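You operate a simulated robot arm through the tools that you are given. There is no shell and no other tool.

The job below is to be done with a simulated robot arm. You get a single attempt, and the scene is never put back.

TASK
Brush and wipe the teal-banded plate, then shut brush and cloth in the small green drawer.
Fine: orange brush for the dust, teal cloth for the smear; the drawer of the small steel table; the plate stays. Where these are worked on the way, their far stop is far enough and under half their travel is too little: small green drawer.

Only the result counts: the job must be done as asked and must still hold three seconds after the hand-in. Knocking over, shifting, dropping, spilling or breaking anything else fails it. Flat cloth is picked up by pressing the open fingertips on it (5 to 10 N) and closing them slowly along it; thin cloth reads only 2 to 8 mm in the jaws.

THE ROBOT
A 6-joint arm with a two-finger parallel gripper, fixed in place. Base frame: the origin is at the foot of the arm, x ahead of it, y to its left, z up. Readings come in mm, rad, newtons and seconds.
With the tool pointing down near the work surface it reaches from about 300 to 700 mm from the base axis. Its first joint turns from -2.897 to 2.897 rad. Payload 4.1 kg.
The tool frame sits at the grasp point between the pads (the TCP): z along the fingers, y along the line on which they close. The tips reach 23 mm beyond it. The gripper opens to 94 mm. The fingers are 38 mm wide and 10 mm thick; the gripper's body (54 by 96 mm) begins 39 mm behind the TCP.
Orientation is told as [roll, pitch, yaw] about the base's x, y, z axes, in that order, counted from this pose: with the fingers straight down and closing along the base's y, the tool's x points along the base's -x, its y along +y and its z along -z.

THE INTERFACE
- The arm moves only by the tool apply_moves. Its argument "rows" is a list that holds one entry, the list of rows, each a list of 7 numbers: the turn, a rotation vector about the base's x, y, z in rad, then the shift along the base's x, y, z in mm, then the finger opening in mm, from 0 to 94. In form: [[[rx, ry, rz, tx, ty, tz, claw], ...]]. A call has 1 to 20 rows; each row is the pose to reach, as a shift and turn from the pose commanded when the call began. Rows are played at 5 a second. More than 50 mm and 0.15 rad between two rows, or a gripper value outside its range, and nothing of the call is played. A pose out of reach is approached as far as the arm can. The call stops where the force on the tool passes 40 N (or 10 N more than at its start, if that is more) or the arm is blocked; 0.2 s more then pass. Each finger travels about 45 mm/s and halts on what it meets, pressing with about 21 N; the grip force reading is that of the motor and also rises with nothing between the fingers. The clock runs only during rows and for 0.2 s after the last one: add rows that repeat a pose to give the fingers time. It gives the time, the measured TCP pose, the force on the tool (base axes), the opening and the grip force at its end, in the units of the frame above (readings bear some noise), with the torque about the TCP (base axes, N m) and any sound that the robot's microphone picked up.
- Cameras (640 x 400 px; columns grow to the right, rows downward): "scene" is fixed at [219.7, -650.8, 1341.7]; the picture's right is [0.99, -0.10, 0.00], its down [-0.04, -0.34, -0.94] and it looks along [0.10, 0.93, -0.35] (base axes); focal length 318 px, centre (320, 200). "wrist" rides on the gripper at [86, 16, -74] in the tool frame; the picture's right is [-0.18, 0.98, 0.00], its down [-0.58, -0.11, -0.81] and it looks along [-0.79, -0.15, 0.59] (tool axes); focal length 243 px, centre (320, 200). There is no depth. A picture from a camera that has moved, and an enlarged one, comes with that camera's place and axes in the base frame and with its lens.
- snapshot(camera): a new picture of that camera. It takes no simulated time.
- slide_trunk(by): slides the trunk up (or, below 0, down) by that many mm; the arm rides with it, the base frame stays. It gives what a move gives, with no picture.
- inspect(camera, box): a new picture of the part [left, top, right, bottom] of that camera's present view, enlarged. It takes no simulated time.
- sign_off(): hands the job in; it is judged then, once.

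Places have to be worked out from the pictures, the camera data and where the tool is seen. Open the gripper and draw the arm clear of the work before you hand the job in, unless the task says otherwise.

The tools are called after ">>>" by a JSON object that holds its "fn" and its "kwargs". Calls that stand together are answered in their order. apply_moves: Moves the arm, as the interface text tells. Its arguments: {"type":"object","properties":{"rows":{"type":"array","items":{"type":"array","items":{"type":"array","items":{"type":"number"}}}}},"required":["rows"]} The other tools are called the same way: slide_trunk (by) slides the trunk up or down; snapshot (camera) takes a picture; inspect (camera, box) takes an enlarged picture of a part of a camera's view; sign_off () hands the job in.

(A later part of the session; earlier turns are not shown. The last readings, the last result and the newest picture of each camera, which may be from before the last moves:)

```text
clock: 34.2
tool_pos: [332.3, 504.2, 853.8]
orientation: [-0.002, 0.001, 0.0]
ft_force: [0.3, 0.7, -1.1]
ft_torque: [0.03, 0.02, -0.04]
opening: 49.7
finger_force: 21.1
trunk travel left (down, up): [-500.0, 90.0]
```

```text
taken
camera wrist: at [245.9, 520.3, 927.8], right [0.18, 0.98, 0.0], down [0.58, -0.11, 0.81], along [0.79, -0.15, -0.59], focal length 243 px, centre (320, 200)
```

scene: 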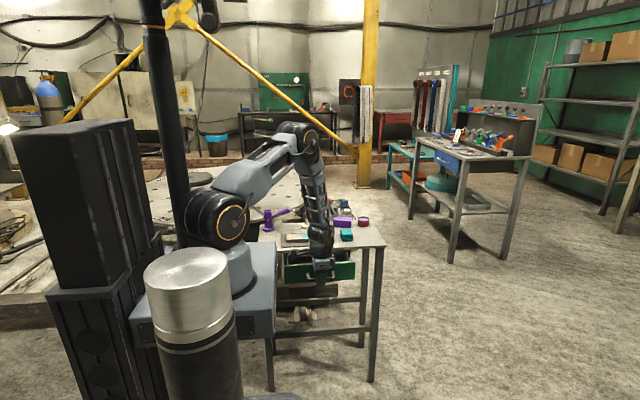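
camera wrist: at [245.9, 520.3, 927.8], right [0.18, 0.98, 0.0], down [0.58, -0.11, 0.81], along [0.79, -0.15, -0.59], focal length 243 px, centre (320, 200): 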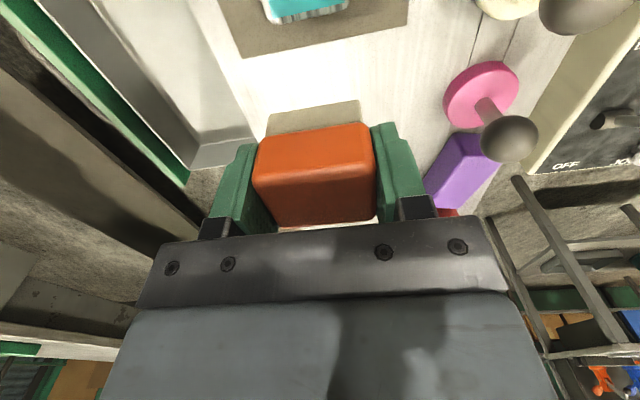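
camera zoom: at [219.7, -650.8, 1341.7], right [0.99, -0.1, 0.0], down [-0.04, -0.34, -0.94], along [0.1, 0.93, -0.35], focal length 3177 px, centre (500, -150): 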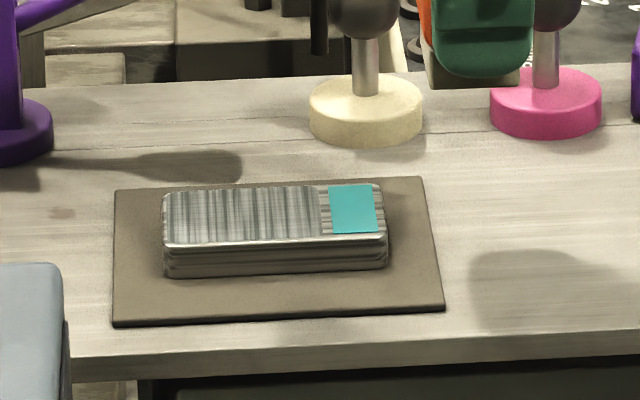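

The dust is gone from the whole plate. I'll carry the brush over the open drawer, keeping it high above the table.

>>> {"fn": "apply_moves", "kwargs": {"rows": [[[0, 0, 0, -10, -22, 0, 46], [0, 0, 0, -26, -55, 0, 46], [0, 0, 0, -42, -88, 0, 46], [0, 0, 0, -60, -120, 0, 46], [0, 0, 0, -68, -138, 0, 46], [0, 0, 0, -68, -138, 0, 46], [0, 0, 0, -68, -138, 0, 46]]]}}

>>> {"fn": "snapshot", "kwargs": {"camera": "wrist"}}

>>> {"fn": "inspect", "kwargs": {"camera": "scene", "box": [260, 205, 388, 285]}}

```text
clock: 35.8
tool_pos: [263.9, 367.7, 852.2]
orientation: [-0.001, -0.001, 0.001]
ft_force: [0.1, 0.5, -1.6]
ft_torque: [0.0, -0.03, 0.0]
opening: 49.4
finger_force: 21.3
trunk travel left (down, up): [-500.0, 90.0]
```

```text
taken
camera wrist: at [178.5, 383.4, 926.5], right [0.18, 0.98, 0.0], down [0.58, -0.11, 0.81], along [0.79, -0.15, -0.59], focal length 243 px, centre (320, 200)
```

wrist: 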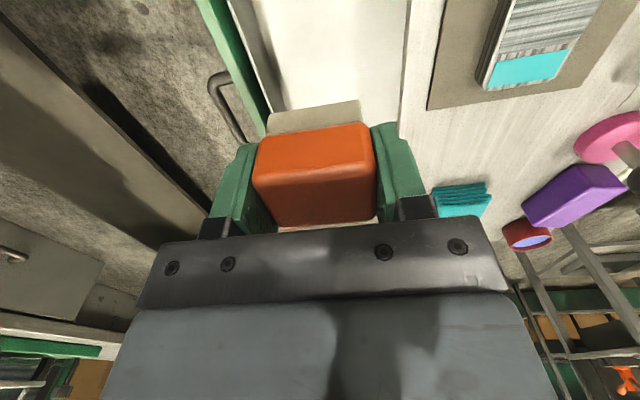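

```text
5.00 times, centred on (324, 245) of scene
camera zoom: at [219.7, -650.8, 1341.7], right [0.99, -0.1, 0.0], down [-0.04, -0.34, -0.94], along [0.1, 0.93, -0.35], focal length 1588 px, centre (300, -25)
```

zoom: 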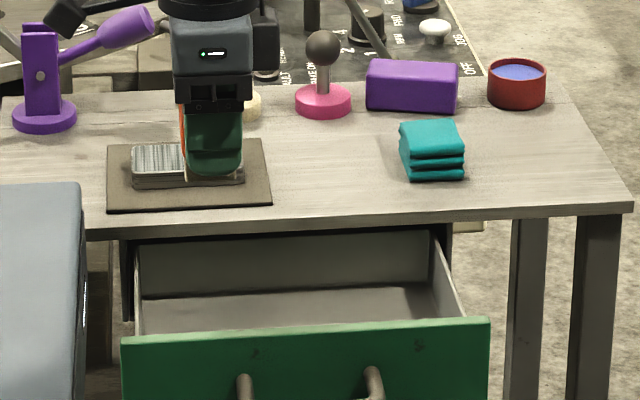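

The brush is over the open drawer at (264, 367). The front panel top is at z≈722 and the floor around z≈655, so there is room. I'll descend into the drawer and slow down near the floor.

>>> {"fn": "apply_moves", "kwargs": {"rows": [[[0, 0, 0, 0, -1, -25, 46], [0, 0, 0, 0, -2, -55, 46], [0, 0, 0, 0, -2, -85, 46], [0, 0, 0, 0, -2, -110, 46], [0, 0, 0, 0, -2, -130, 46], [0, 0, 0, 0, -2, -140, 46], [0, 0, 0, 0, -2, -140, 46]]]}}

>>> {"fn": "inspect", "kwargs": {"camera": "scene", "box": [260, 205, 388, 285]}}

>>> {"fn": "snapshot", "kwargs": {"camera": "wrist"}}

```text
clock: 37.4
tool_pos: [264.5, 364.1, 712.1]
orientation: [-0.001, 0.001, -0.001]
ft_force: [0.0, -0.2, -1.1]
ft_torque: [-0.01, 0.02, -0.02]
opening: 49.6
finger_force: 21.0
trunk travel left (down, up): [-500.0, 90.0]
```

```text
5.00 times, centred on (324, 245) of scene
camera zoom: at [219.7, -650.8, 1341.7], right [0.99, -0.1, 0.0], down [-0.04, -0.34, -0.94], along [0.1, 0.93, -0.35], focal length 1588 px, centre (300, -25)
```

zoom: 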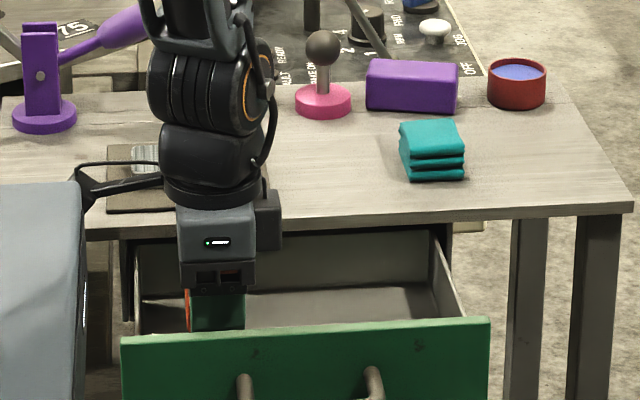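

```text
taken
camera wrist: at [178.7, 380.3, 786.1], right [0.18, 0.98, 0.0], down [0.58, -0.11, 0.81], along [0.79, -0.15, -0.59], focal length 243 px, centre (320, 200)
```

wrist: 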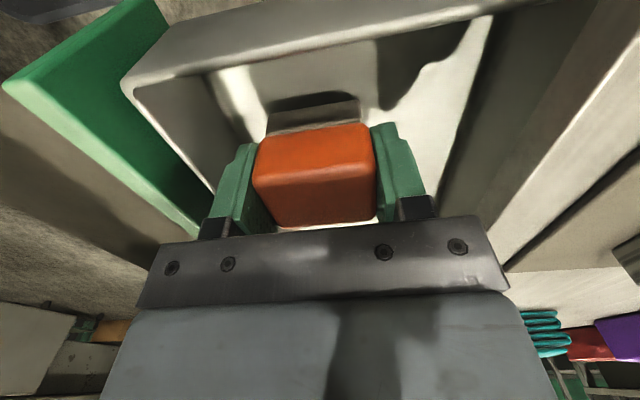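

The brush is inside the drawer with its shadow just below it. I'll lower it in small steps until it touches the floor.

>>> {"fn": "apply_moves", "kwargs": {"rows": [[[0, 0, 0, 0, 0, -3, 46], [0, 0, 0, 0, 0, -6, 46], [0, 0, 0, 0, 0, -9, 46], [0, 0, 0, 0, 0, -12, 46], [0, 0, 0, 0, 0, -12, 46]]]}}

>>> {"fn": "snapshot", "kwargs": {"camera": "wrist"}}

```text
clock: 38.6
tool_pos: [264.5, 364.3, 700.1]
orientation: [0.0, 0.0, -0.001]
ft_force: [0.0, 1.0, -0.6]
ft_torque: [-0.02, -0.01, -0.04]
opening: 49.3
finger_force: 21.2
trunk travel left (down, up): [-500.0, 90.0]
```

```text
taken
camera wrist: at [179.0, 380.6, 773.9], right [0.18, 0.98, 0.0], down [0.58, -0.11, 0.81], along [0.79, -0.15, -0.59], focal length 243 px, centre (320, 200)
```

wrist: 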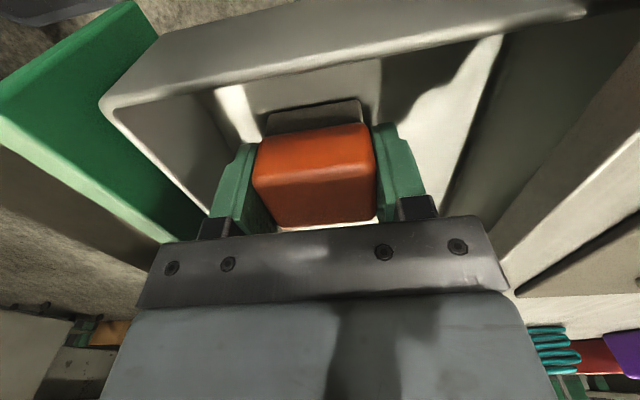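

No contact yet. I'll continue down in 2 mm steps.

>>> {"fn": "apply_moves", "kwargs": {"rows": [[[0, 0, 0, 0, 0, -2, 46], [0, 0, 0, 0, 0, -4, 46], [0, 0, 0, 0, 0, -5, 46], [0, 0, 0, 0, 0, -5, 46]]]}}

>>> {"fn": "inspect", "kwargs": {"camera": "wrist", "box": [220, 60, 412, 180]}}

```text
clock: 39.6
tool_pos: [264.7, 365.6, 696.1]
orientation: [0.004, -0.001, 0.0]
ft_force: [-0.7, 0.0, 18.8]
ft_torque: [-0.04, 0.04, 0.03]
opening: 49.9
finger_force: 20.7
trunk travel left (down, up): [-500.0, 90.0]
```

```text
3.33 times, centred on (316, 120) of wrist
camera zoom: at [178.7, 380.7, 770.8], right [0.18, 0.98, 0.0], down [0.58, -0.11, 0.81], along [0.79, -0.15, -0.59], focal length 809 px, centre (333, 467)
```

zoom: 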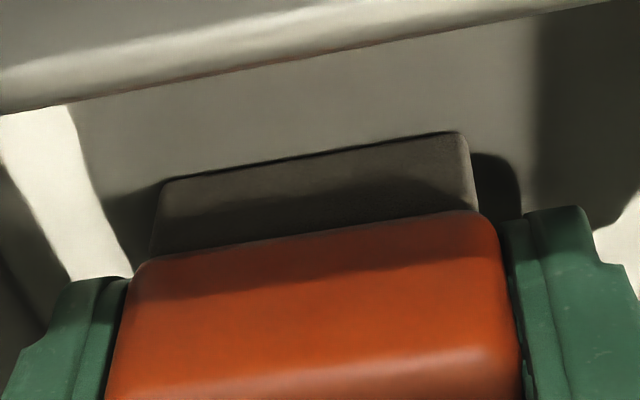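

The brush rests on the drawer floor (contact at TCP z≈696). I'll ease the pressure, open the fingers a little to each side, and rise straight out.

>>> {"fn": "apply_moves", "kwargs": {"rows": [[[0, 0, 0, 0, 0, 1, 46], [0, 0, 0, 0, 0, 1.2, 50], [0, 0, 0, 0, 0, 1.2, 56], [0, 0, 0, 0, 0, 1.2, 62], [0, 0, 0, 0, 0, 1.2, 66], [0, 0, 0, 0, 0, 1.2, 66], [0, 0, 0, 0, 0, 8, 66], [0, 0, 0, 0, 0, 25, 66], [0, 0, 0, 0, 0, 55, 66], [0, 0, 0, 0, 0, 95, 66], [0, 0, 0, 0, 0, 140, 80], [0, 0, 0, 0, 0, 160, 90], [0, 0, 0, 0, 0, 160, 90]]]}}

>>> {"fn": "snapshot", "kwargs": {"camera": "wrist"}}

>>> {"fn": "inspect", "kwargs": {"camera": "scene", "box": [260, 205, 388, 285]}}

```text
clock: 42.4
tool_pos: [262.0, 365.0, 855.8]
orientation: [0.0, -0.001, 0.001]
ft_force: [0.1, -0.5, -0.6]
ft_torque: [0.02, -0.01, 0.0]
opening: 90.0
finger_force: 0.1
trunk travel left (down, up): [-500.0, 90.0]
```

```text
taken
camera wrist: at [177.0, 380.4, 930.3], right [0.18, 0.98, 0.0], down [0.58, -0.11, 0.81], along [0.79, -0.15, -0.59], focal length 243 px, centre (320, 200)
```

wrist: 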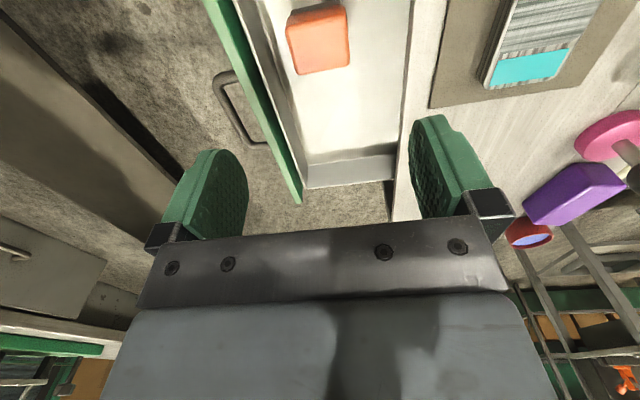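

```text
5.00 times, centred on (324, 245) of scene
camera zoom: at [219.7, -650.8, 1341.7], right [0.99, -0.1, 0.0], down [-0.04, -0.34, -0.94], along [0.1, 0.93, -0.35], focal length 1588 px, centre (300, -25)
```

zoom: 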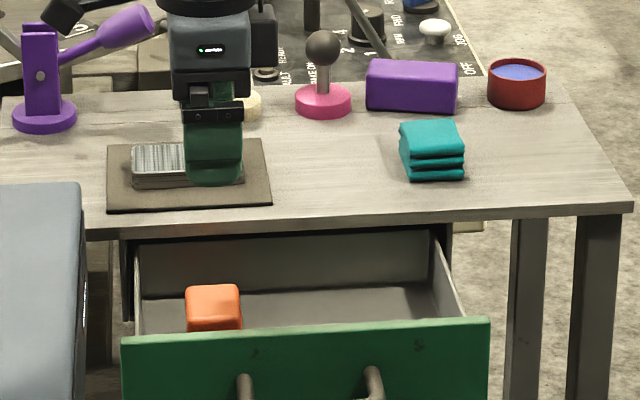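

The brush stands in the drawer. Before fetching the cloth, I'll look closely at the plate for the smear, and at the cloth.

>>> {"fn": "inspect", "kwargs": {"camera": "wrist", "box": [450, 0, 610, 100]}}

>>> {"fn": "apply_moves", "kwargs": {"rows": [[[0, 0, 0, -15, 25, 0, 90], [0, 0, 0, -35, 60, 0, 90], [0, 0, 0, -55, 95, 0, 90], [0, 0, 0, -75, 120, 10, 90], [0, 0, 0, -95, 135, 20, 90], [0, 0, 0, -95, 135, 20, 90]]]}}

>>> {"fn": "snapshot", "kwargs": {"camera": "wrist"}}

```text
4.00 times, centred on (530, 50) of wrist
camera zoom: at [177.0, 380.4, 930.3], right [0.18, 0.98, 0.0], down [0.58, -0.11, 0.81], along [0.79, -0.15, -0.59], focal length 970 px, centre (-520, 800)
```

zoom: 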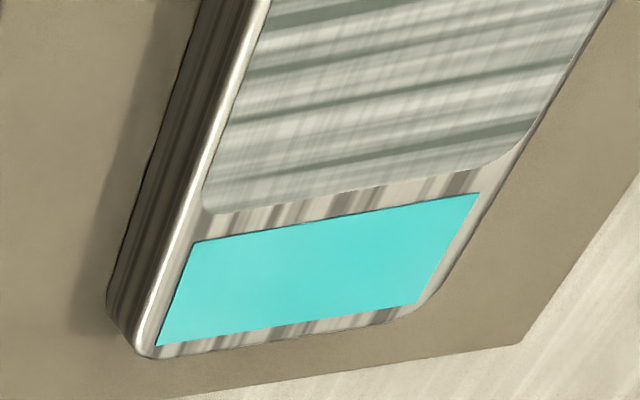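

```text
clock: 43.8
tool_pos: [169.5, 497.7, 876.1]
orientation: [0.0, 0.0, -0.002]
ft_force: [0.2, 0.4, 0.6]
ft_torque: [-0.02, -0.01, -0.05]
opening: 90.0
finger_force: 0.0
trunk travel left (down, up): [-500.0, 90.0]
```

```text
taken
camera wrist: at [82.9, 514.2, 949.7], right [0.18, 0.98, 0.0], down [0.58, -0.11, 0.81], along [0.79, -0.15, -0.59], focal length 243 px, centre (320, 200)
```

wrist: 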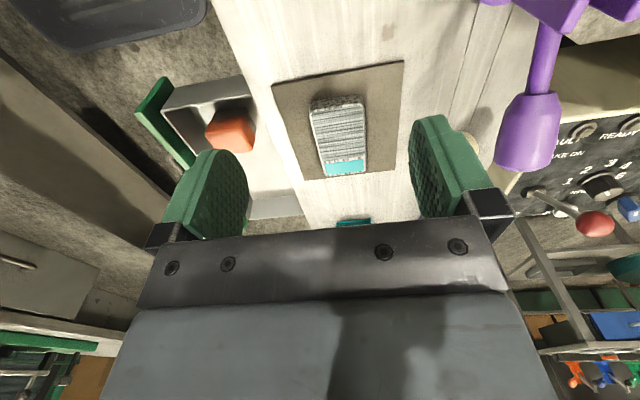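

>>> {"fn": "inspect", "kwargs": {"camera": "wrist", "box": [270, 80, 430, 180]}}

```text
4.00 times, centred on (350, 130) of wrist
camera zoom: at [82.9, 514.2, 949.7], right [0.18, 0.98, 0.0], down [0.58, -0.11, 0.81], along [0.79, -0.15, -0.59], focal length 970 px, centre (200, 480)
```

zoom: 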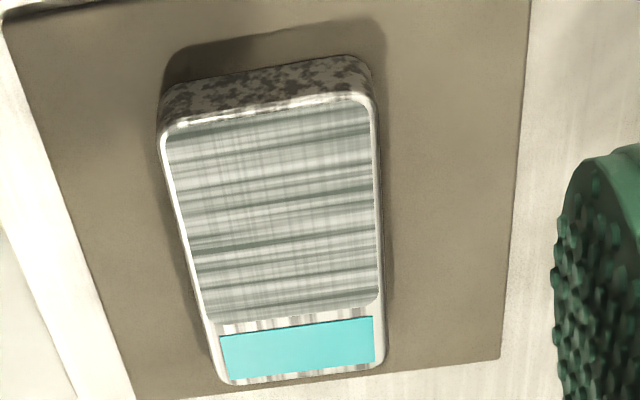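

After brushing, a greyish streaked film (the smear) remains on the plate over x≈211–274, y≈482–527. Next I go above the teal cloth.

>>> {"fn": "apply_moves", "kwargs": {"rows": [[[0, 0, 0, 30, 1, 0, 90], [0, 0, 0, 70, 2, 0, 90], [0, 0, 0, 110, 3, 0, 90], [0, 0, 0, 150, 4, 0, 90], [0, 0, 0, 190, 5, 0, 90], [0, 0, 0, 230, 5, 0, 90], [0, 0, 0, 265, 5, 0, 90], [0, 0, 0, 286, 5, -5, 90], [0, 0, 0, 286, 5, -10, 90], [0, 0, 0, 286, 5, -10, 90]]]}}

>>> {"fn": "snapshot", "kwargs": {"camera": "wrist"}}

>>> {"fn": "inspect", "kwargs": {"camera": "scene", "box": [300, 200, 396, 260]}}

```text
clock: 46.0
tool_pos: [455.5, 503.2, 865.1]
orientation: [0.0, -0.001, 0.0]
ft_force: [0.0, -1.4, -0.6]
ft_torque: [0.0, -0.04, 0.0]
opening: 90.1
finger_force: 0.1
trunk travel left (down, up): [-500.0, 90.0]
```

```text
taken
camera wrist: at [369.4, 519.4, 939.3], right [0.18, 0.98, 0.0], down [0.58, -0.11, 0.81], along [0.79, -0.15, -0.59], focal length 243 px, centre (320, 200)
```

wrist: 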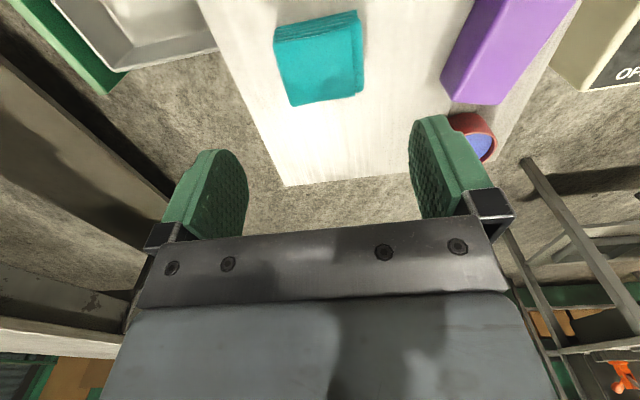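

```text
6.67 times, centred on (348, 230) of scene
camera zoom: at [219.7, -650.8, 1341.7], right [0.99, -0.1, 0.0], down [-0.04, -0.34, -0.94], along [0.1, 0.93, -0.35], focal length 2118 px, centre (133, 0)
```

zoom: 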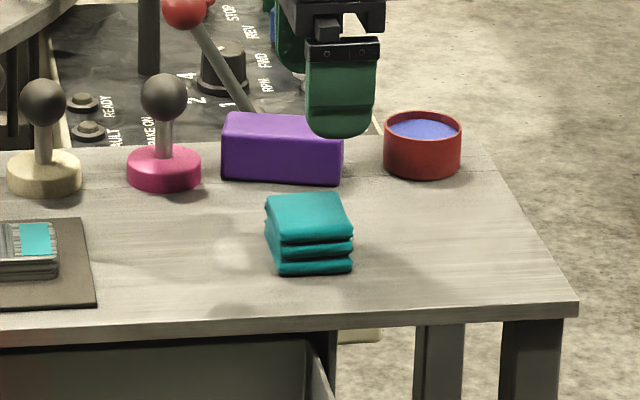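

>>> {"fn": "inspect", "kwargs": {"camera": "wrist", "box": [250, 0, 410, 100]}}

>>> {"fn": "inspect", "kwargs": {"camera": "scene", "box": [325, 220, 373, 250]}}

```text
4.00 times, centred on (330, 50) of wrist
camera zoom: at [369.4, 519.4, 939.3], right [0.18, 0.98, 0.0], down [0.58, -0.11, 0.81], along [0.79, -0.15, -0.59], focal length 970 px, centre (280, 800)
```

zoom: 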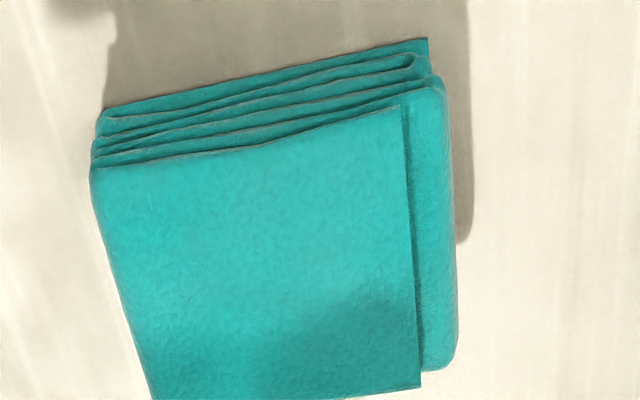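

```text
13.33 times, centred on (349, 235) of scene
camera zoom: at [219.7, -650.8, 1341.7], right [0.99, -0.1, 0.0], down [-0.04, -0.34, -0.94], along [0.1, 0.93, -0.35], focal length 4236 px, centre (-67, -267)
```

zoom: 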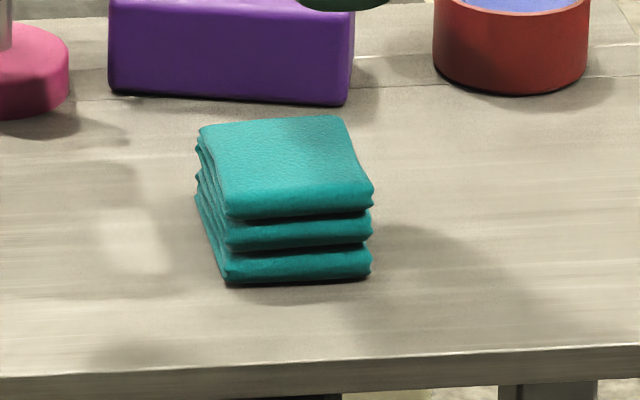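

The cloth stack spans about x 430–478, y 476–534 and is roughly 24 mm high. I'll descend around it with open fingers to just above the table.

>>> {"fn": "apply_moves", "kwargs": {"rows": [[[0, 0, 0, 0, 0, -20, 92], [0, 0, 0, 0, 0, -45, 92], [0, 0, 0, 0, 0, -70, 92], [0, 0, 0, 0, 0, -88, 92], [0, 0, 0, 0, 0, -96, 92], [0, 0, 0, 0, 0, -100, 92], [0, 0, 0, 0, 0, -102, 92], [0, 0, 0, 0, 0, -102, 92]]]}}

>>> {"fn": "snapshot", "kwargs": {"camera": "wrist"}}

>>> {"fn": "inspect", "kwargs": {"camera": "scene", "box": [310, 205, 390, 255]}}

```text
clock: 47.8
tool_pos: [455.2, 503.6, 762.3]
orientation: [-0.001, 0.0, -0.001]
ft_force: [-0.7, -0.9, 0.8]
ft_torque: [-0.05, 0.03, 0.0]
opening: 92.2
finger_force: 0.1
trunk travel left (down, up): [-500.0, 90.0]
```

```text
taken
camera wrist: at [369.1, 519.7, 837.3], right [0.18, 0.98, 0.0], down [0.58, -0.11, 0.81], along [0.79, -0.15, -0.59], focal length 243 px, centre (320, 200)
```

wrist: 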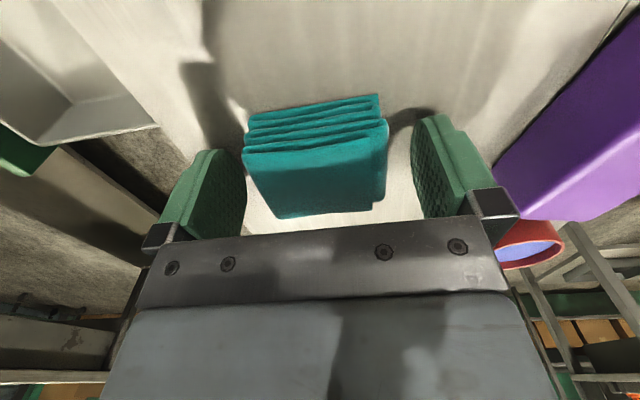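

```text
8.00 times, centred on (350, 230) of scene
camera zoom: at [219.7, -650.8, 1341.7], right [0.99, -0.1, 0.0], down [-0.04, -0.34, -0.94], along [0.1, 0.93, -0.35], focal length 2541 px, centre (80, -40)
```

zoom: 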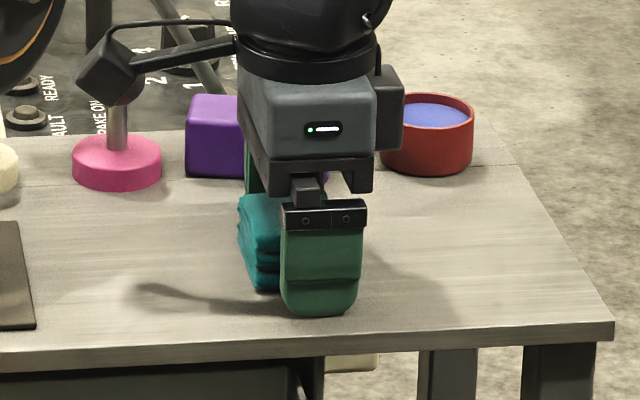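

The fingers straddle the stack with clear gaps. I'll shift 3 mm in −x to centre better and close slowly, watching where the fingers halt.

>>> {"fn": "apply_moves", "kwargs": {"rows": [[[0, 0, 0, -3, 0, 0, 86], [0, 0, 0, -3, 1, 0, 78], [0, 0, 0, -3, 1, 0, 70], [0, 0, 0, -3, 1, 0, 64], [0, 0, 0, -3, 1, 0, 58], [0, 0, 0, -3, 1, 0, 54], [0, 0, 0, -3, 1, 0, 52], [0, 0, 0, -3, 1, 0, 52]]]}}

>>> {"fn": "snapshot", "kwargs": {"camera": "wrist"}}

```text
clock: 49.6
tool_pos: [452.8, 505.4, 763.4]
orientation: [0.0, 0.0, 0.0]
ft_force: [0.0, 0.8, -0.8]
ft_torque: [0.02, -0.02, -0.02]
opening: 61.3
finger_force: 21.2
trunk travel left (down, up): [-500.0, 90.0]
```

```text
taken
camera wrist: at [366.8, 521.0, 837.4], right [0.18, 0.98, 0.0], down [0.58, -0.11, 0.81], along [0.79, -0.15, -0.59], focal length 243 px, centre (320, 200)
```

wrist: 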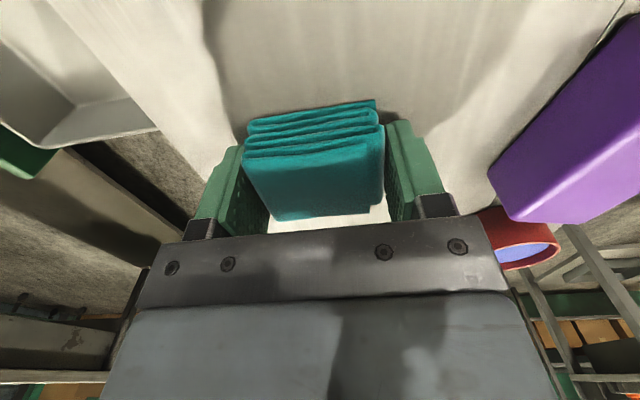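

The fingers halted at 61 mm with 21 N, so the folded stack is held as a block. I'll lift it a little and check that it comes along.

>>> {"fn": "apply_moves", "kwargs": {"rows": [[[0, 0, 0, 0, 0, 4, 50], [0, 0, 0, 0, 0, 12, 50], [0, 0, 0, 0, 0, 25, 50], [0, 0, 0, 0, 0, 40, 50], [0, 0, 0, 0, 0, 40, 50]]]}}

>>> {"fn": "snapshot", "kwargs": {"camera": "wrist"}}

>>> {"fn": "inspect", "kwargs": {"camera": "scene", "box": [310, 205, 390, 255]}}

```text
clock: 50.8
tool_pos: [453.6, 504.6, 803.0]
orientation: [0.0, -0.001, 0.0]
ft_force: [0.0, 0.1, -0.2]
ft_torque: [0.0, 0.0, 0.02]
opening: 61.5
finger_force: 21.2
trunk travel left (down, up): [-500.0, 90.0]
```

```text
taken
camera wrist: at [367.5, 520.8, 877.2], right [0.18, 0.98, 0.0], down [0.58, -0.11, 0.81], along [0.79, -0.15, -0.59], focal length 243 px, centre (320, 200)
```

wrist: 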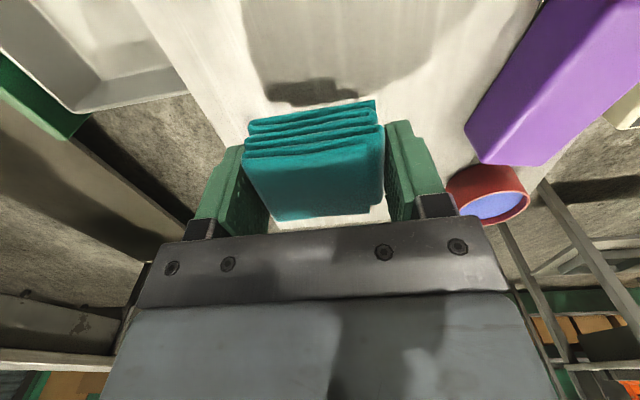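

```text
8.00 times, centred on (350, 230) of scene
camera zoom: at [219.7, -650.8, 1341.7], right [0.99, -0.1, 0.0], down [-0.04, -0.34, -0.94], along [0.1, 0.93, -0.35], focal length 2541 px, centre (80, -40)
```

zoom: 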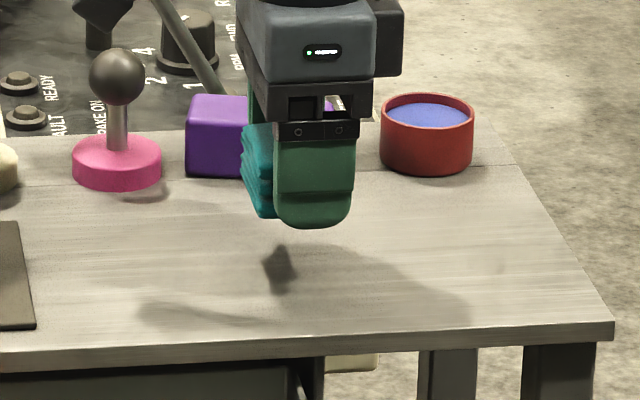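

The cloth is held well clear of the table. I'll carry it over the plate.

>>> {"fn": "apply_moves", "kwargs": {"rows": [[[0, 0, 0, -10, 0, 20, 50], [0, 0, 0, -40, 0, 30, 50], [0, 0, 0, -75, 0, 30, 50], [0, 0, 0, -110, 0, 30, 50], [0, 0, 0, -145, 0, 30, 50], [0, 0, 0, -180, 0, 30, 50], [0, 0, 0, -203, 0, 30, 50], [0, 0, 0, -203, 0, 30, 50], [0, 0, 0, -203, 0, 10, 50], [0, 0, 0, -203, 0, -8, 50], [0, 0, 0, -203, 0, -15, 50], [0, 0, 0, -203, 0, -18, 50], [0, 0, 0, -203, 0, -18, 50]]]}}

>>> {"fn": "inspect", "kwargs": {"camera": "scene", "box": [270, 215, 334, 255]}}

```text
clock: 53.6
tool_pos: [248.9, 506.1, 784.6]
orientation: [-0.001, 0.0, 0.001]
ft_force: [-0.9, 0.0, -1.0]
ft_torque: [0.02, -0.01, 0.01]
opening: 61.5
finger_force: 20.8
trunk travel left (down, up): [-500.0, 90.0]
```

```text
10.00 times, centred on (302, 235) of scene
camera zoom: at [219.7, -650.8, 1341.7], right [0.99, -0.1, 0.0], down [-0.04, -0.34, -0.94], along [0.1, 0.93, -0.35], focal length 3177 px, centre (500, -150)
```

zoom: 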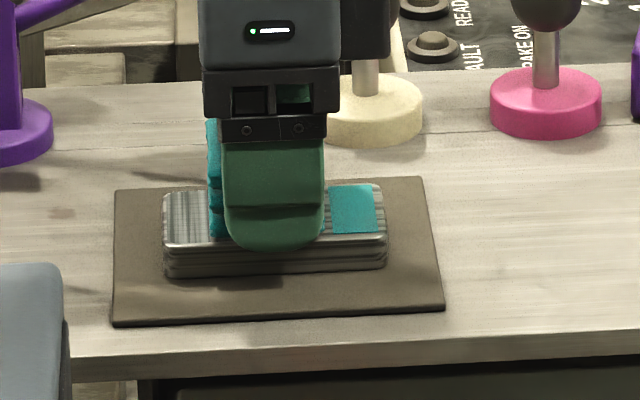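

No contact yet at z≈784.6; contact is expected near 781. I'll go down in 1 mm steps.

>>> {"fn": "apply_moves", "kwargs": {"rows": [[[0, 0, 0, 0, -1, -1, 50], [0, 0, 0, 0, -1, -2, 50], [0, 0, 0, 0, -1, -3, 50], [0, 0, 0, 0, -1, -3, 50]]]}}

```text
clock: 54.6
tool_pos: [250.7, 504.4, 782.5]
orientation: [0.001, 0.001, -0.001]
ft_force: [-1.3, 0.9, 1.6]
ft_torque: [-0.02, -0.06, 0.0]
opening: 61.5
finger_force: 20.5
trunk travel left (down, up): [-500.0, 90.0]
```

The force reads about 1.6 N, so contact may just be starting. One more small step down.

>>> {"fn": "apply_moves", "kwargs": {"rows": [[[0, 0, 0, 0, 0, -0.5, 50], [0, 0, 0, 0, 0, -1, 50], [0, 0, 0, 0, 0, -1, 50]]]}}

>>> {"fn": "inspect", "kwargs": {"camera": "scene", "box": [270, 215, 334, 255]}}

```text
clock: 55.4
tool_pos: [250.1, 505.2, 782.7]
orientation: [0.001, -0.001, 0.001]
ft_force: [-0.5, 2.6, 8.6]
ft_torque: [-0.05, 0.03, 0.0]
opening: 61.4
finger_force: 20.8
trunk travel left (down, up): [-500.0, 90.0]
```

```text
10.00 times, centred on (302, 235) of scene
camera zoom: at [219.7, -650.8, 1341.7], right [0.99, -0.1, 0.0], down [-0.04, -0.34, -0.94], along [0.1, 0.93, -0.35], focal length 3177 px, centre (500, -150)
```

zoom: 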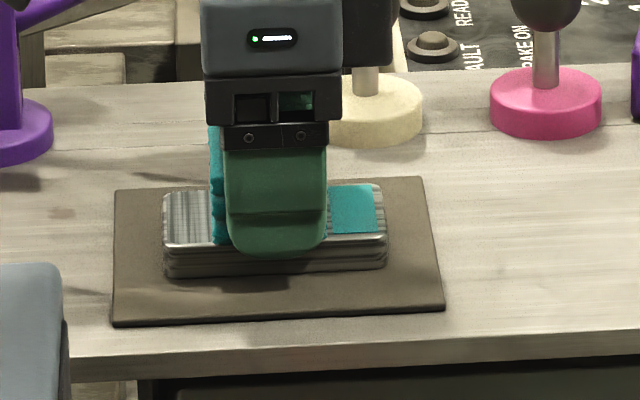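

Contact is firm at about 8.6 N. I'll ease slightly and wipe left, then right across the smear.

>>> {"fn": "apply_moves", "kwargs": {"rows": [[[0, 0, 0, 0, 0, 0.3, 50], [0, 0, 0, -6, 0, 0.3, 50], [0, 0, 0, -12, 0, 0.3, 50], [0, 0, 0, -18, 0, 0.3, 50], [0, 0, 0, -24, 0, 0.3, 50], [0, 0, 0, -30, 0, 0.3, 50], [0, 0, 0, -30, 0, 0.3, 50]]]}}

>>> {"fn": "inspect", "kwargs": {"camera": "scene", "box": [270, 215, 334, 255]}}

```text
clock: 57.0
tool_pos: [220.9, 502.3, 782.0]
orientation: [0.001, -0.002, -0.002]
ft_force: [7.4, 0.8, 18.2]
ft_torque: [-0.05, -0.2, -0.02]
opening: 61.5
finger_force: 21.4
trunk travel left (down, up): [-500.0, 90.0]
```

```text
10.00 times, centred on (302, 235) of scene
camera zoom: at [219.7, -650.8, 1341.7], right [0.99, -0.1, 0.0], down [-0.04, -0.34, -0.94], along [0.1, 0.93, -0.35], focal length 3177 px, centre (500, -150)
```

zoom: 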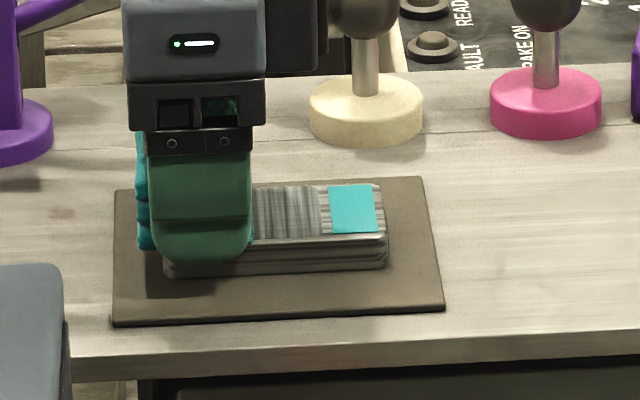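

The pressure rose to about 18 N here, though the plate has not moved. I'll ease up by 0.8 mm and wipe to the right.

>>> {"fn": "apply_moves", "kwargs": {"rows": [[[0, 0, 0, 0, 1, 0.8, 50], [0, 0, 0, 0, 2, 0.8, 50], [0, 0, 0, 7, 2, 0.8, 50], [0, 0, 0, 14, 2, 0.8, 50], [0, 0, 0, 21, 2, 0.8, 50], [0, 0, 0, 28, 2, 0.8, 50], [0, 0, 0, 35, 2, 0.8, 50], [0, 0, 0, 42, 2, 0.8, 50], [0, 0, 0, 49, 2, 0.8, 50], [0, 0, 0, 55, 2, 0.8, 50], [0, 0, 0, 55, 2, 0.8, 50]]]}}

>>> {"fn": "inspect", "kwargs": {"camera": "scene", "box": [270, 215, 334, 255]}}

```text
clock: 59.4
tool_pos: [275.6, 508.0, 782.3]
orientation: [0.0, 0.0, 0.0]
ft_force: [0.2, 0.4, -0.7]
ft_torque: [-0.01, 0.02, 0.0]
opening: 61.4
finger_force: 21.0
trunk travel left (down, up): [-500.0, 90.0]
```

```text
10.00 times, centred on (302, 235) of scene
camera zoom: at [219.7, -650.8, 1341.7], right [0.99, -0.1, 0.0], down [-0.04, -0.34, -0.94], along [0.1, 0.93, -0.35], focal length 3177 px, centre (500, -150)
```

zoom: 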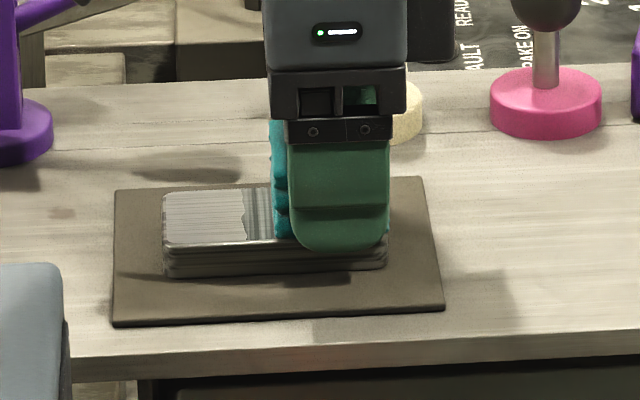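

The left part is now clean, and some smear remains around the middle because contact was lost on the way. I'll lower 1 mm to regain contact and read the force.

>>> {"fn": "apply_moves", "kwargs": {"rows": [[[0, 0, 0, 0, -1, -0.5, 50], [0, 0, 0, 0, -2, -1, 50], [0, 0, 0, 0, -2, -1, 50]]]}}

```text
clock: 60.2
tool_pos: [275.3, 505.4, 782.8]
orientation: [0.0, 0.0, 0.0]
ft_force: [-0.9, 1.6, 3.2]
ft_torque: [-0.02, 0.04, -0.02]
opening: 61.4
finger_force: 20.8
trunk travel left (down, up): [-500.0, 90.0]
```

Contact is back at about 3 N. I'll wipe left with a touch more pressure and then right again.

>>> {"fn": "apply_moves", "kwargs": {"rows": [[[0, 0, 0, 0, 0, -0.3, 50], [0, 0, 0, -6, 0, -0.3, 50], [0, 0, 0, -12, 0, -0.3, 50], [0, 0, 0, -18, 0, -0.3, 50], [0, 0, 0, -24, 0, -0.3, 50], [0, 0, 0, -30, 0, -0.3, 50], [0, 0, 0, -36, 0, -0.3, 50], [0, 0, 0, -42, 0, -0.3, 50], [0, 0, 0, -48, 0, -0.3, 50], [0, 0, 0, -52, 0, -0.3, 50], [0, 0, 0, -52, 0, -0.3, 50]]]}}

>>> {"fn": "inspect", "kwargs": {"camera": "scene", "box": [270, 215, 334, 255]}}

```text
clock: 62.6
tool_pos: [223.8, 503.9, 781.7]
orientation: [0.003, 0.001, -0.003]
ft_force: [7.2, -0.1, 18.7]
ft_torque: [-0.05, -0.14, -0.02]
opening: 61.5
finger_force: 21.4
trunk travel left (down, up): [-500.0, 90.0]
```

```text
10.00 times, centred on (302, 235) of scene
camera zoom: at [219.7, -650.8, 1341.7], right [0.99, -0.1, 0.0], down [-0.04, -0.34, -0.94], along [0.1, 0.93, -0.35], focal length 3177 px, centre (500, -150)
```

zoom: 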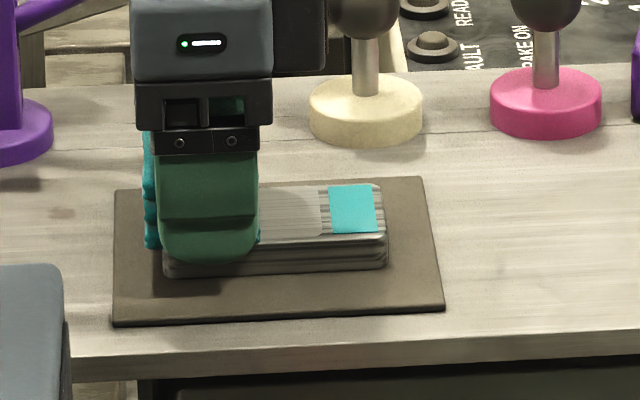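

The right part is clean now too. I'll ease off a little and do one more pass each way with small sideways offsets to catch the edges.

>>> {"fn": "apply_moves", "kwargs": {"rows": [[[0, 0, 0, 0, 3, 0.4, 50], [0, 0, 0, 7, 4, 0.2, 50], [0, 0, 0, 14, 4, 0.1, 50], [0, 0, 0, 21, 4, 0, 50], [0, 0, 0, 28, 4, 0, 50], [0, 0, 0, 35, 4, 0, 50], [0, 0, 0, 42, 4, 0, 50], [0, 0, 0, 49, 4, 0, 50], [0, 0, 0, 54, 4, 0, 50], [0, 0, 0, 54, 0, 0.2, 50], [0, 0, 0, 54, -4, 0.2, 50]]]}}

>>> {"fn": "inspect", "kwargs": {"camera": "scene", "box": [270, 215, 334, 255]}}

```text
clock: 65.0
tool_pos: [277.6, 499.0, 782.7]
orientation: [0.003, -0.001, -0.003]
ft_force: [0.1, 3.8, 9.5]
ft_torque: [0.13, 0.07, -0.05]
opening: 61.4
finger_force: 20.8
trunk travel left (down, up): [-500.0, 90.0]
```

```text
10.00 times, centred on (302, 235) of scene
camera zoom: at [219.7, -650.8, 1341.7], right [0.99, -0.1, 0.0], down [-0.04, -0.34, -0.94], along [0.1, 0.93, -0.35], focal length 3177 px, centre (500, -150)
```

zoom: 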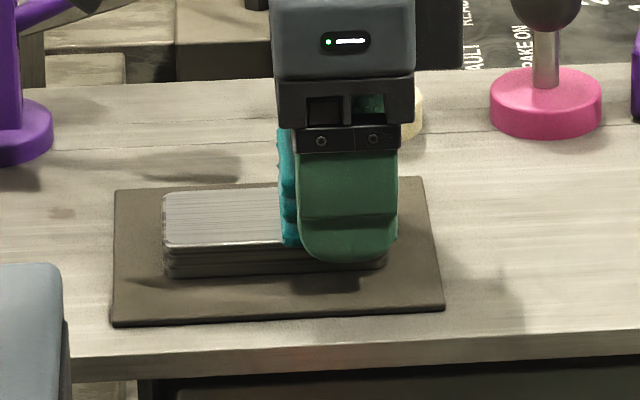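

One more leftward pass along the front edge, then I'll lift off and inspect.

>>> {"fn": "apply_moves", "kwargs": {"rows": [[[0, 0, 0, -6, 0, 0, 50], [0, 0, 0, -13, 0, 0, 50], [0, 0, 0, -20, 0, 0, 50], [0, 0, 0, -27, 0, 0, 50], [0, 0, 0, -34, 0, 0, 50], [0, 0, 0, -41, 0, 0, 50], [0, 0, 0, -48, 0, 0.2, 50], [0, 0, 0, -55, 2, 0.4, 50], [0, 0, 0, -55, 4, 0.6, 50]]]}}

>>> {"fn": "apply_moves", "kwargs": {"rows": [[[0, 0, 0, 0, 0, 5, 50], [0, 0, 0, 0, 0, 20, 50], [0, 0, 0, 0, 0, 45, 50], [0, 0, 0, 10, 0, 70, 50], [0, 0, 0, 40, 0, 75, 50], [0, 0, 0, 70, 0, 75, 50], [0, 0, 0, 70, 0, 75, 50]]]}}

>>> {"fn": "inspect", "kwargs": {"camera": "scene", "box": [270, 215, 334, 255]}}

>>> {"fn": "inspect", "kwargs": {"camera": "wrist", "box": [220, 0, 412, 120]}}

```text
clock: 67.0
tool_pos: [220.5, 503.3, 781.6]
orientation: [-0.002, 0.0, 0.001]
ft_force: [0.6, -4.9, 8.3]
ft_torque: [-0.02, -0.08, -0.03]
opening: 61.5
finger_force: 20.8
trunk travel left (down, up): [-500.0, 90.0]
```

```text
clock: 68.6
tool_pos: [292.9, 502.5, 855.8]
orientation: [-0.001, 0.001, 0.0]
ft_force: [-0.2, -0.2, -0.6]
ft_torque: [0.0, 0.02, 0.0]
opening: 61.0
finger_force: 21.1
trunk travel left (down, up): [-500.0, 90.0]
```

```text
10.00 times, centred on (302, 235) of scene
camera zoom: at [219.7, -650.8, 1341.7], right [0.99, -0.1, 0.0], down [-0.04, -0.34, -0.94], along [0.1, 0.93, -0.35], focal length 3177 px, centre (500, -150)
```

zoom: 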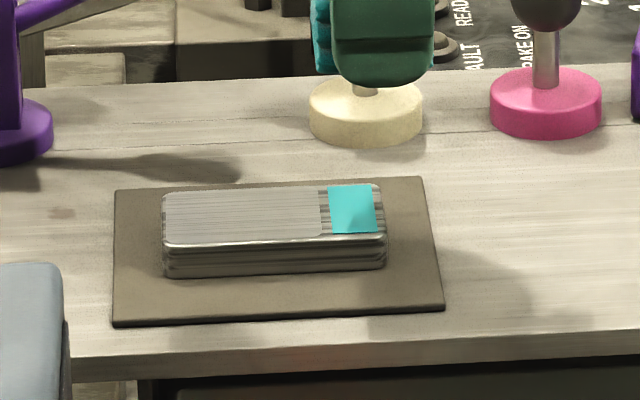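

```text
3.33 times, centred on (316, 60) of wrist
camera zoom: at [206.7, 518.9, 928.6], right [0.18, 0.98, 0.0], down [0.58, -0.11, 0.81], along [0.79, -0.15, -0.59], focal length 809 px, centre (333, 667)
```

zoom: 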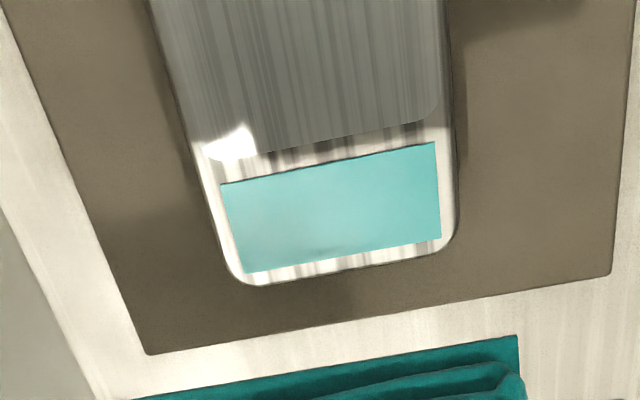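

The plate surface now shows an even brushed finish. I'll move to where the wrist camera sees the whole plate, to check for any residue.

>>> {"fn": "apply_moves", "kwargs": {"rows": [[[0, 0, 0, -20, -22, 5, 50], [0, 0, 0, -45, -50, 10, 50], [0, 0, 0, -70, -78, 14, 50], [0, 0, 0, -93, -102, 14, 50], [0, 0, 0, -93, -102, 14, 50]]]}}

>>> {"fn": "snapshot", "kwargs": {"camera": "wrist"}}

>>> {"fn": "inspect", "kwargs": {"camera": "wrist", "box": [400, 40, 528, 120]}}

>>> {"fn": "inspect", "kwargs": {"camera": "scene", "box": [280, 222, 312, 242]}}

```text
clock: 69.8
tool_pos: [201.9, 402.7, 870.0]
orientation: [0.001, 0.0, -0.001]
ft_force: [0.3, -0.9, -0.8]
ft_torque: [-0.01, 0.0, -0.02]
opening: 61.4
finger_force: 21.2
trunk travel left (down, up): [-500.0, 90.0]
```

```text
taken
camera wrist: at [114.9, 418.4, 944.7], right [0.18, 0.98, 0.0], down [0.58, -0.11, 0.81], along [0.79, -0.15, -0.59], focal length 243 px, centre (320, 200)
```

wrist: 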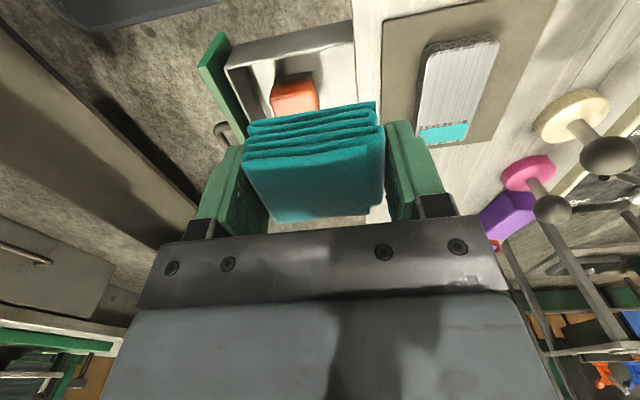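

```text
5.00 times, centred on (464, 80) of wrist
camera zoom: at [114.9, 418.4, 944.7], right [0.18, 0.98, 0.0], down [0.58, -0.11, 0.81], along [0.79, -0.15, -0.59], focal length 1213 px, centre (-400, 800)
```

zoom: 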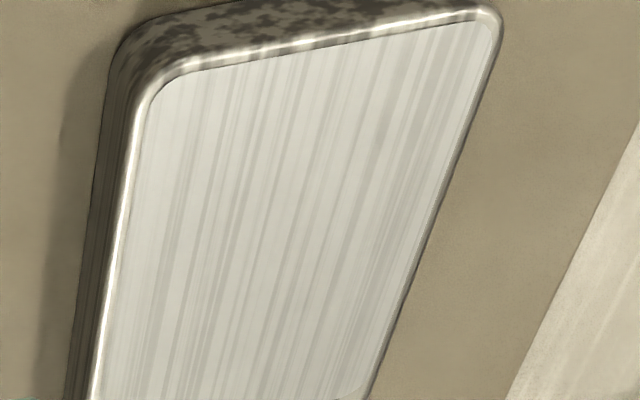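

```text
16.00 times, centred on (296, 232) of scene
camera zoom: at [219.7, -650.8, 1341.7], right [0.99, -0.1, 0.0], down [-0.04, -0.34, -0.94], along [0.1, 0.93, -0.35], focal length 5083 px, centre (704, -312)
```

zoom: 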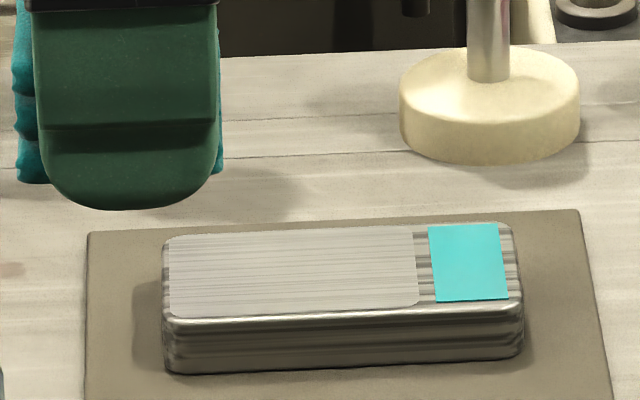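

The plate is evenly clean and still squarely on its mat. Now I'll carry the cloth over the right part of the open drawer.

>>> {"fn": "apply_moves", "kwargs": {"rows": [[[0, 0, 0, 25, -6, 0, 50], [0, 0, 0, 62, -14, 0, 50], [0, 0, 0, 100, -22, 0, 50], [0, 0, 0, 138, -30, 0, 50], [0, 0, 0, 170, -36, 0, 50], [0, 0, 0, 184, -37, 0, 50], [0, 0, 0, 184, -37, -20, 50], [0, 0, 0, 184, -37, -50, 50], [0, 0, 0, 184, -37, -80, 50], [0, 0, 0, 184, -37, -100, 50], [0, 0, 0, 184, -37, -100, 50]]]}}

>>> {"fn": "snapshot", "kwargs": {"camera": "wrist"}}

>>> {"fn": "inspect", "kwargs": {"camera": "scene", "box": [260, 205, 388, 285]}}

```text
clock: 72.2
tool_pos: [382.2, 366.1, 771.5]
orientation: [0.0, 0.001, 0.0]
ft_force: [-0.4, -0.5, -0.8]
ft_torque: [0.0, 0.02, 0.03]
opening: 61.5
finger_force: 21.4
trunk travel left (down, up): [-500.0, 90.0]
```

```text
taken
camera wrist: at [296.3, 382.2, 844.7], right [0.18, 0.98, 0.0], down [0.58, -0.11, 0.81], along [0.79, -0.15, -0.59], focal length 243 px, centre (320, 200)
```

wrist: 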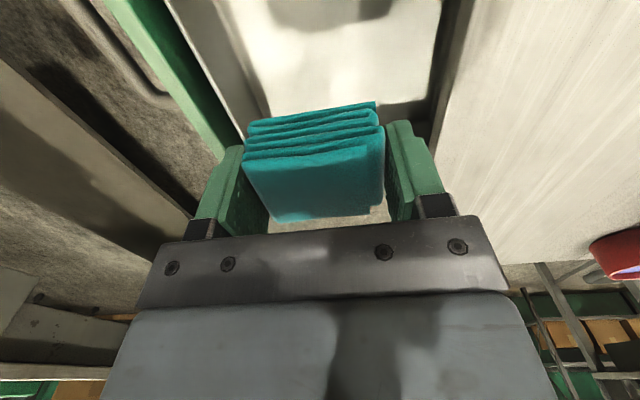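

```text
5.00 times, centred on (324, 245) of scene
camera zoom: at [219.7, -650.8, 1341.7], right [0.99, -0.1, 0.0], down [-0.04, -0.34, -0.94], along [0.1, 0.93, -0.35], focal length 1588 px, centre (300, -25)
```

zoom: 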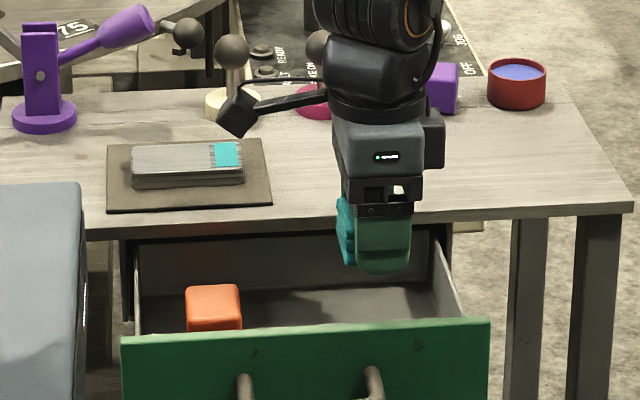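

The cloth is over the drawer between the brush and the right wall. I'll shift 8 mm left for more wall clearance and descend to just above the floor.

>>> {"fn": "apply_moves", "kwargs": {"rows": [[[0, 0, 0, -8, -1, -10, 50], [0, 0, 0, -10, -1, -30, 50], [0, 0, 0, -10, -1, -50, 50], [0, 0, 0, -10, -1, -66, 50], [0, 0, 0, -10, -1, -76, 50], [0, 0, 0, -10, -1, -79, 50], [0, 0, 0, -10, -1, -79, 50]]]}}

>>> {"fn": "snapshot", "kwargs": {"camera": "wrist"}}

>>> {"fn": "inspect", "kwargs": {"camera": "scene", "box": [260, 205, 388, 285]}}

```text
clock: 73.8
tool_pos: [371.2, 364.5, 691.9]
orientation: [-0.001, -0.002, 0.001]
ft_force: [0.1, -0.5, -0.9]
ft_torque: [-0.01, -0.01, 0.0]
opening: 61.7
finger_force: 21.0
trunk travel left (down, up): [-500.0, 90.0]
```

```text
taken
camera wrist: at [286.2, 380.4, 765.7], right [0.18, 0.98, 0.0], down [0.58, -0.11, 0.81], along [0.79, -0.15, -0.59], focal length 243 px, centre (320, 200)
```

wrist: 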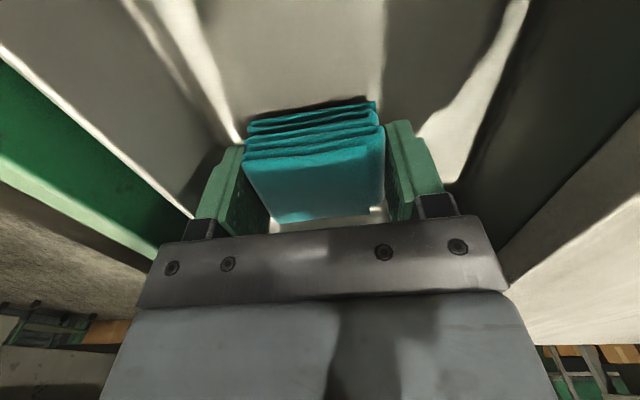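

```text
5.00 times, centred on (324, 245) of scene
camera zoom: at [219.7, -650.8, 1341.7], right [0.99, -0.1, 0.0], down [-0.04, -0.34, -0.94], along [0.1, 0.93, -0.35], focal length 1588 px, centre (300, -25)
```

zoom: 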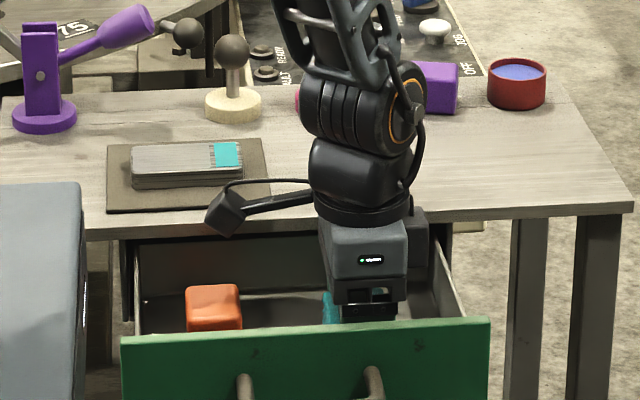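

No contact yet and clearances look fine. I'll lower in small steps onto the drawer floor.

>>> {"fn": "apply_moves", "kwargs": {"rows": [[[0, 0, 0, 0, 0, -1.5, 50], [0, 0, 0, 0, 0, -3, 50], [0, 0, 0, 0, 0, -4.5, 50], [0, 0, 0, 0, 0, -4.5, 50]]]}}

```text
clock: 74.8
tool_pos: [372.4, 364.8, 686.7]
orientation: [-0.002, 0.0, 0.0]
ft_force: [-0.5, -0.1, 0.3]
ft_torque: [0.03, 0.06, 0.01]
opening: 61.7
finger_force: 21.1
trunk travel left (down, up): [-500.0, 90.0]
```

Close to the floor now, with no load yet; another 1.5 mm.

>>> {"fn": "apply_moves", "kwargs": {"rows": [[[0, 0, 0, 0, 0, -0.8, 50], [0, 0, 0, 0, 0, -1.5, 50], [0, 0, 0, 0, 0, -1.5, 50]]]}}

```text
clock: 75.6
tool_pos: [373.1, 364.1, 687.2]
orientation: [0.0, -0.001, 0.0]
ft_force: [-1.6, 1.0, 14.8]
ft_torque: [-0.53, 0.33, -0.08]
opening: 61.5
finger_force: 21.2
trunk travel left (down, up): [-500.0, 90.0]
```

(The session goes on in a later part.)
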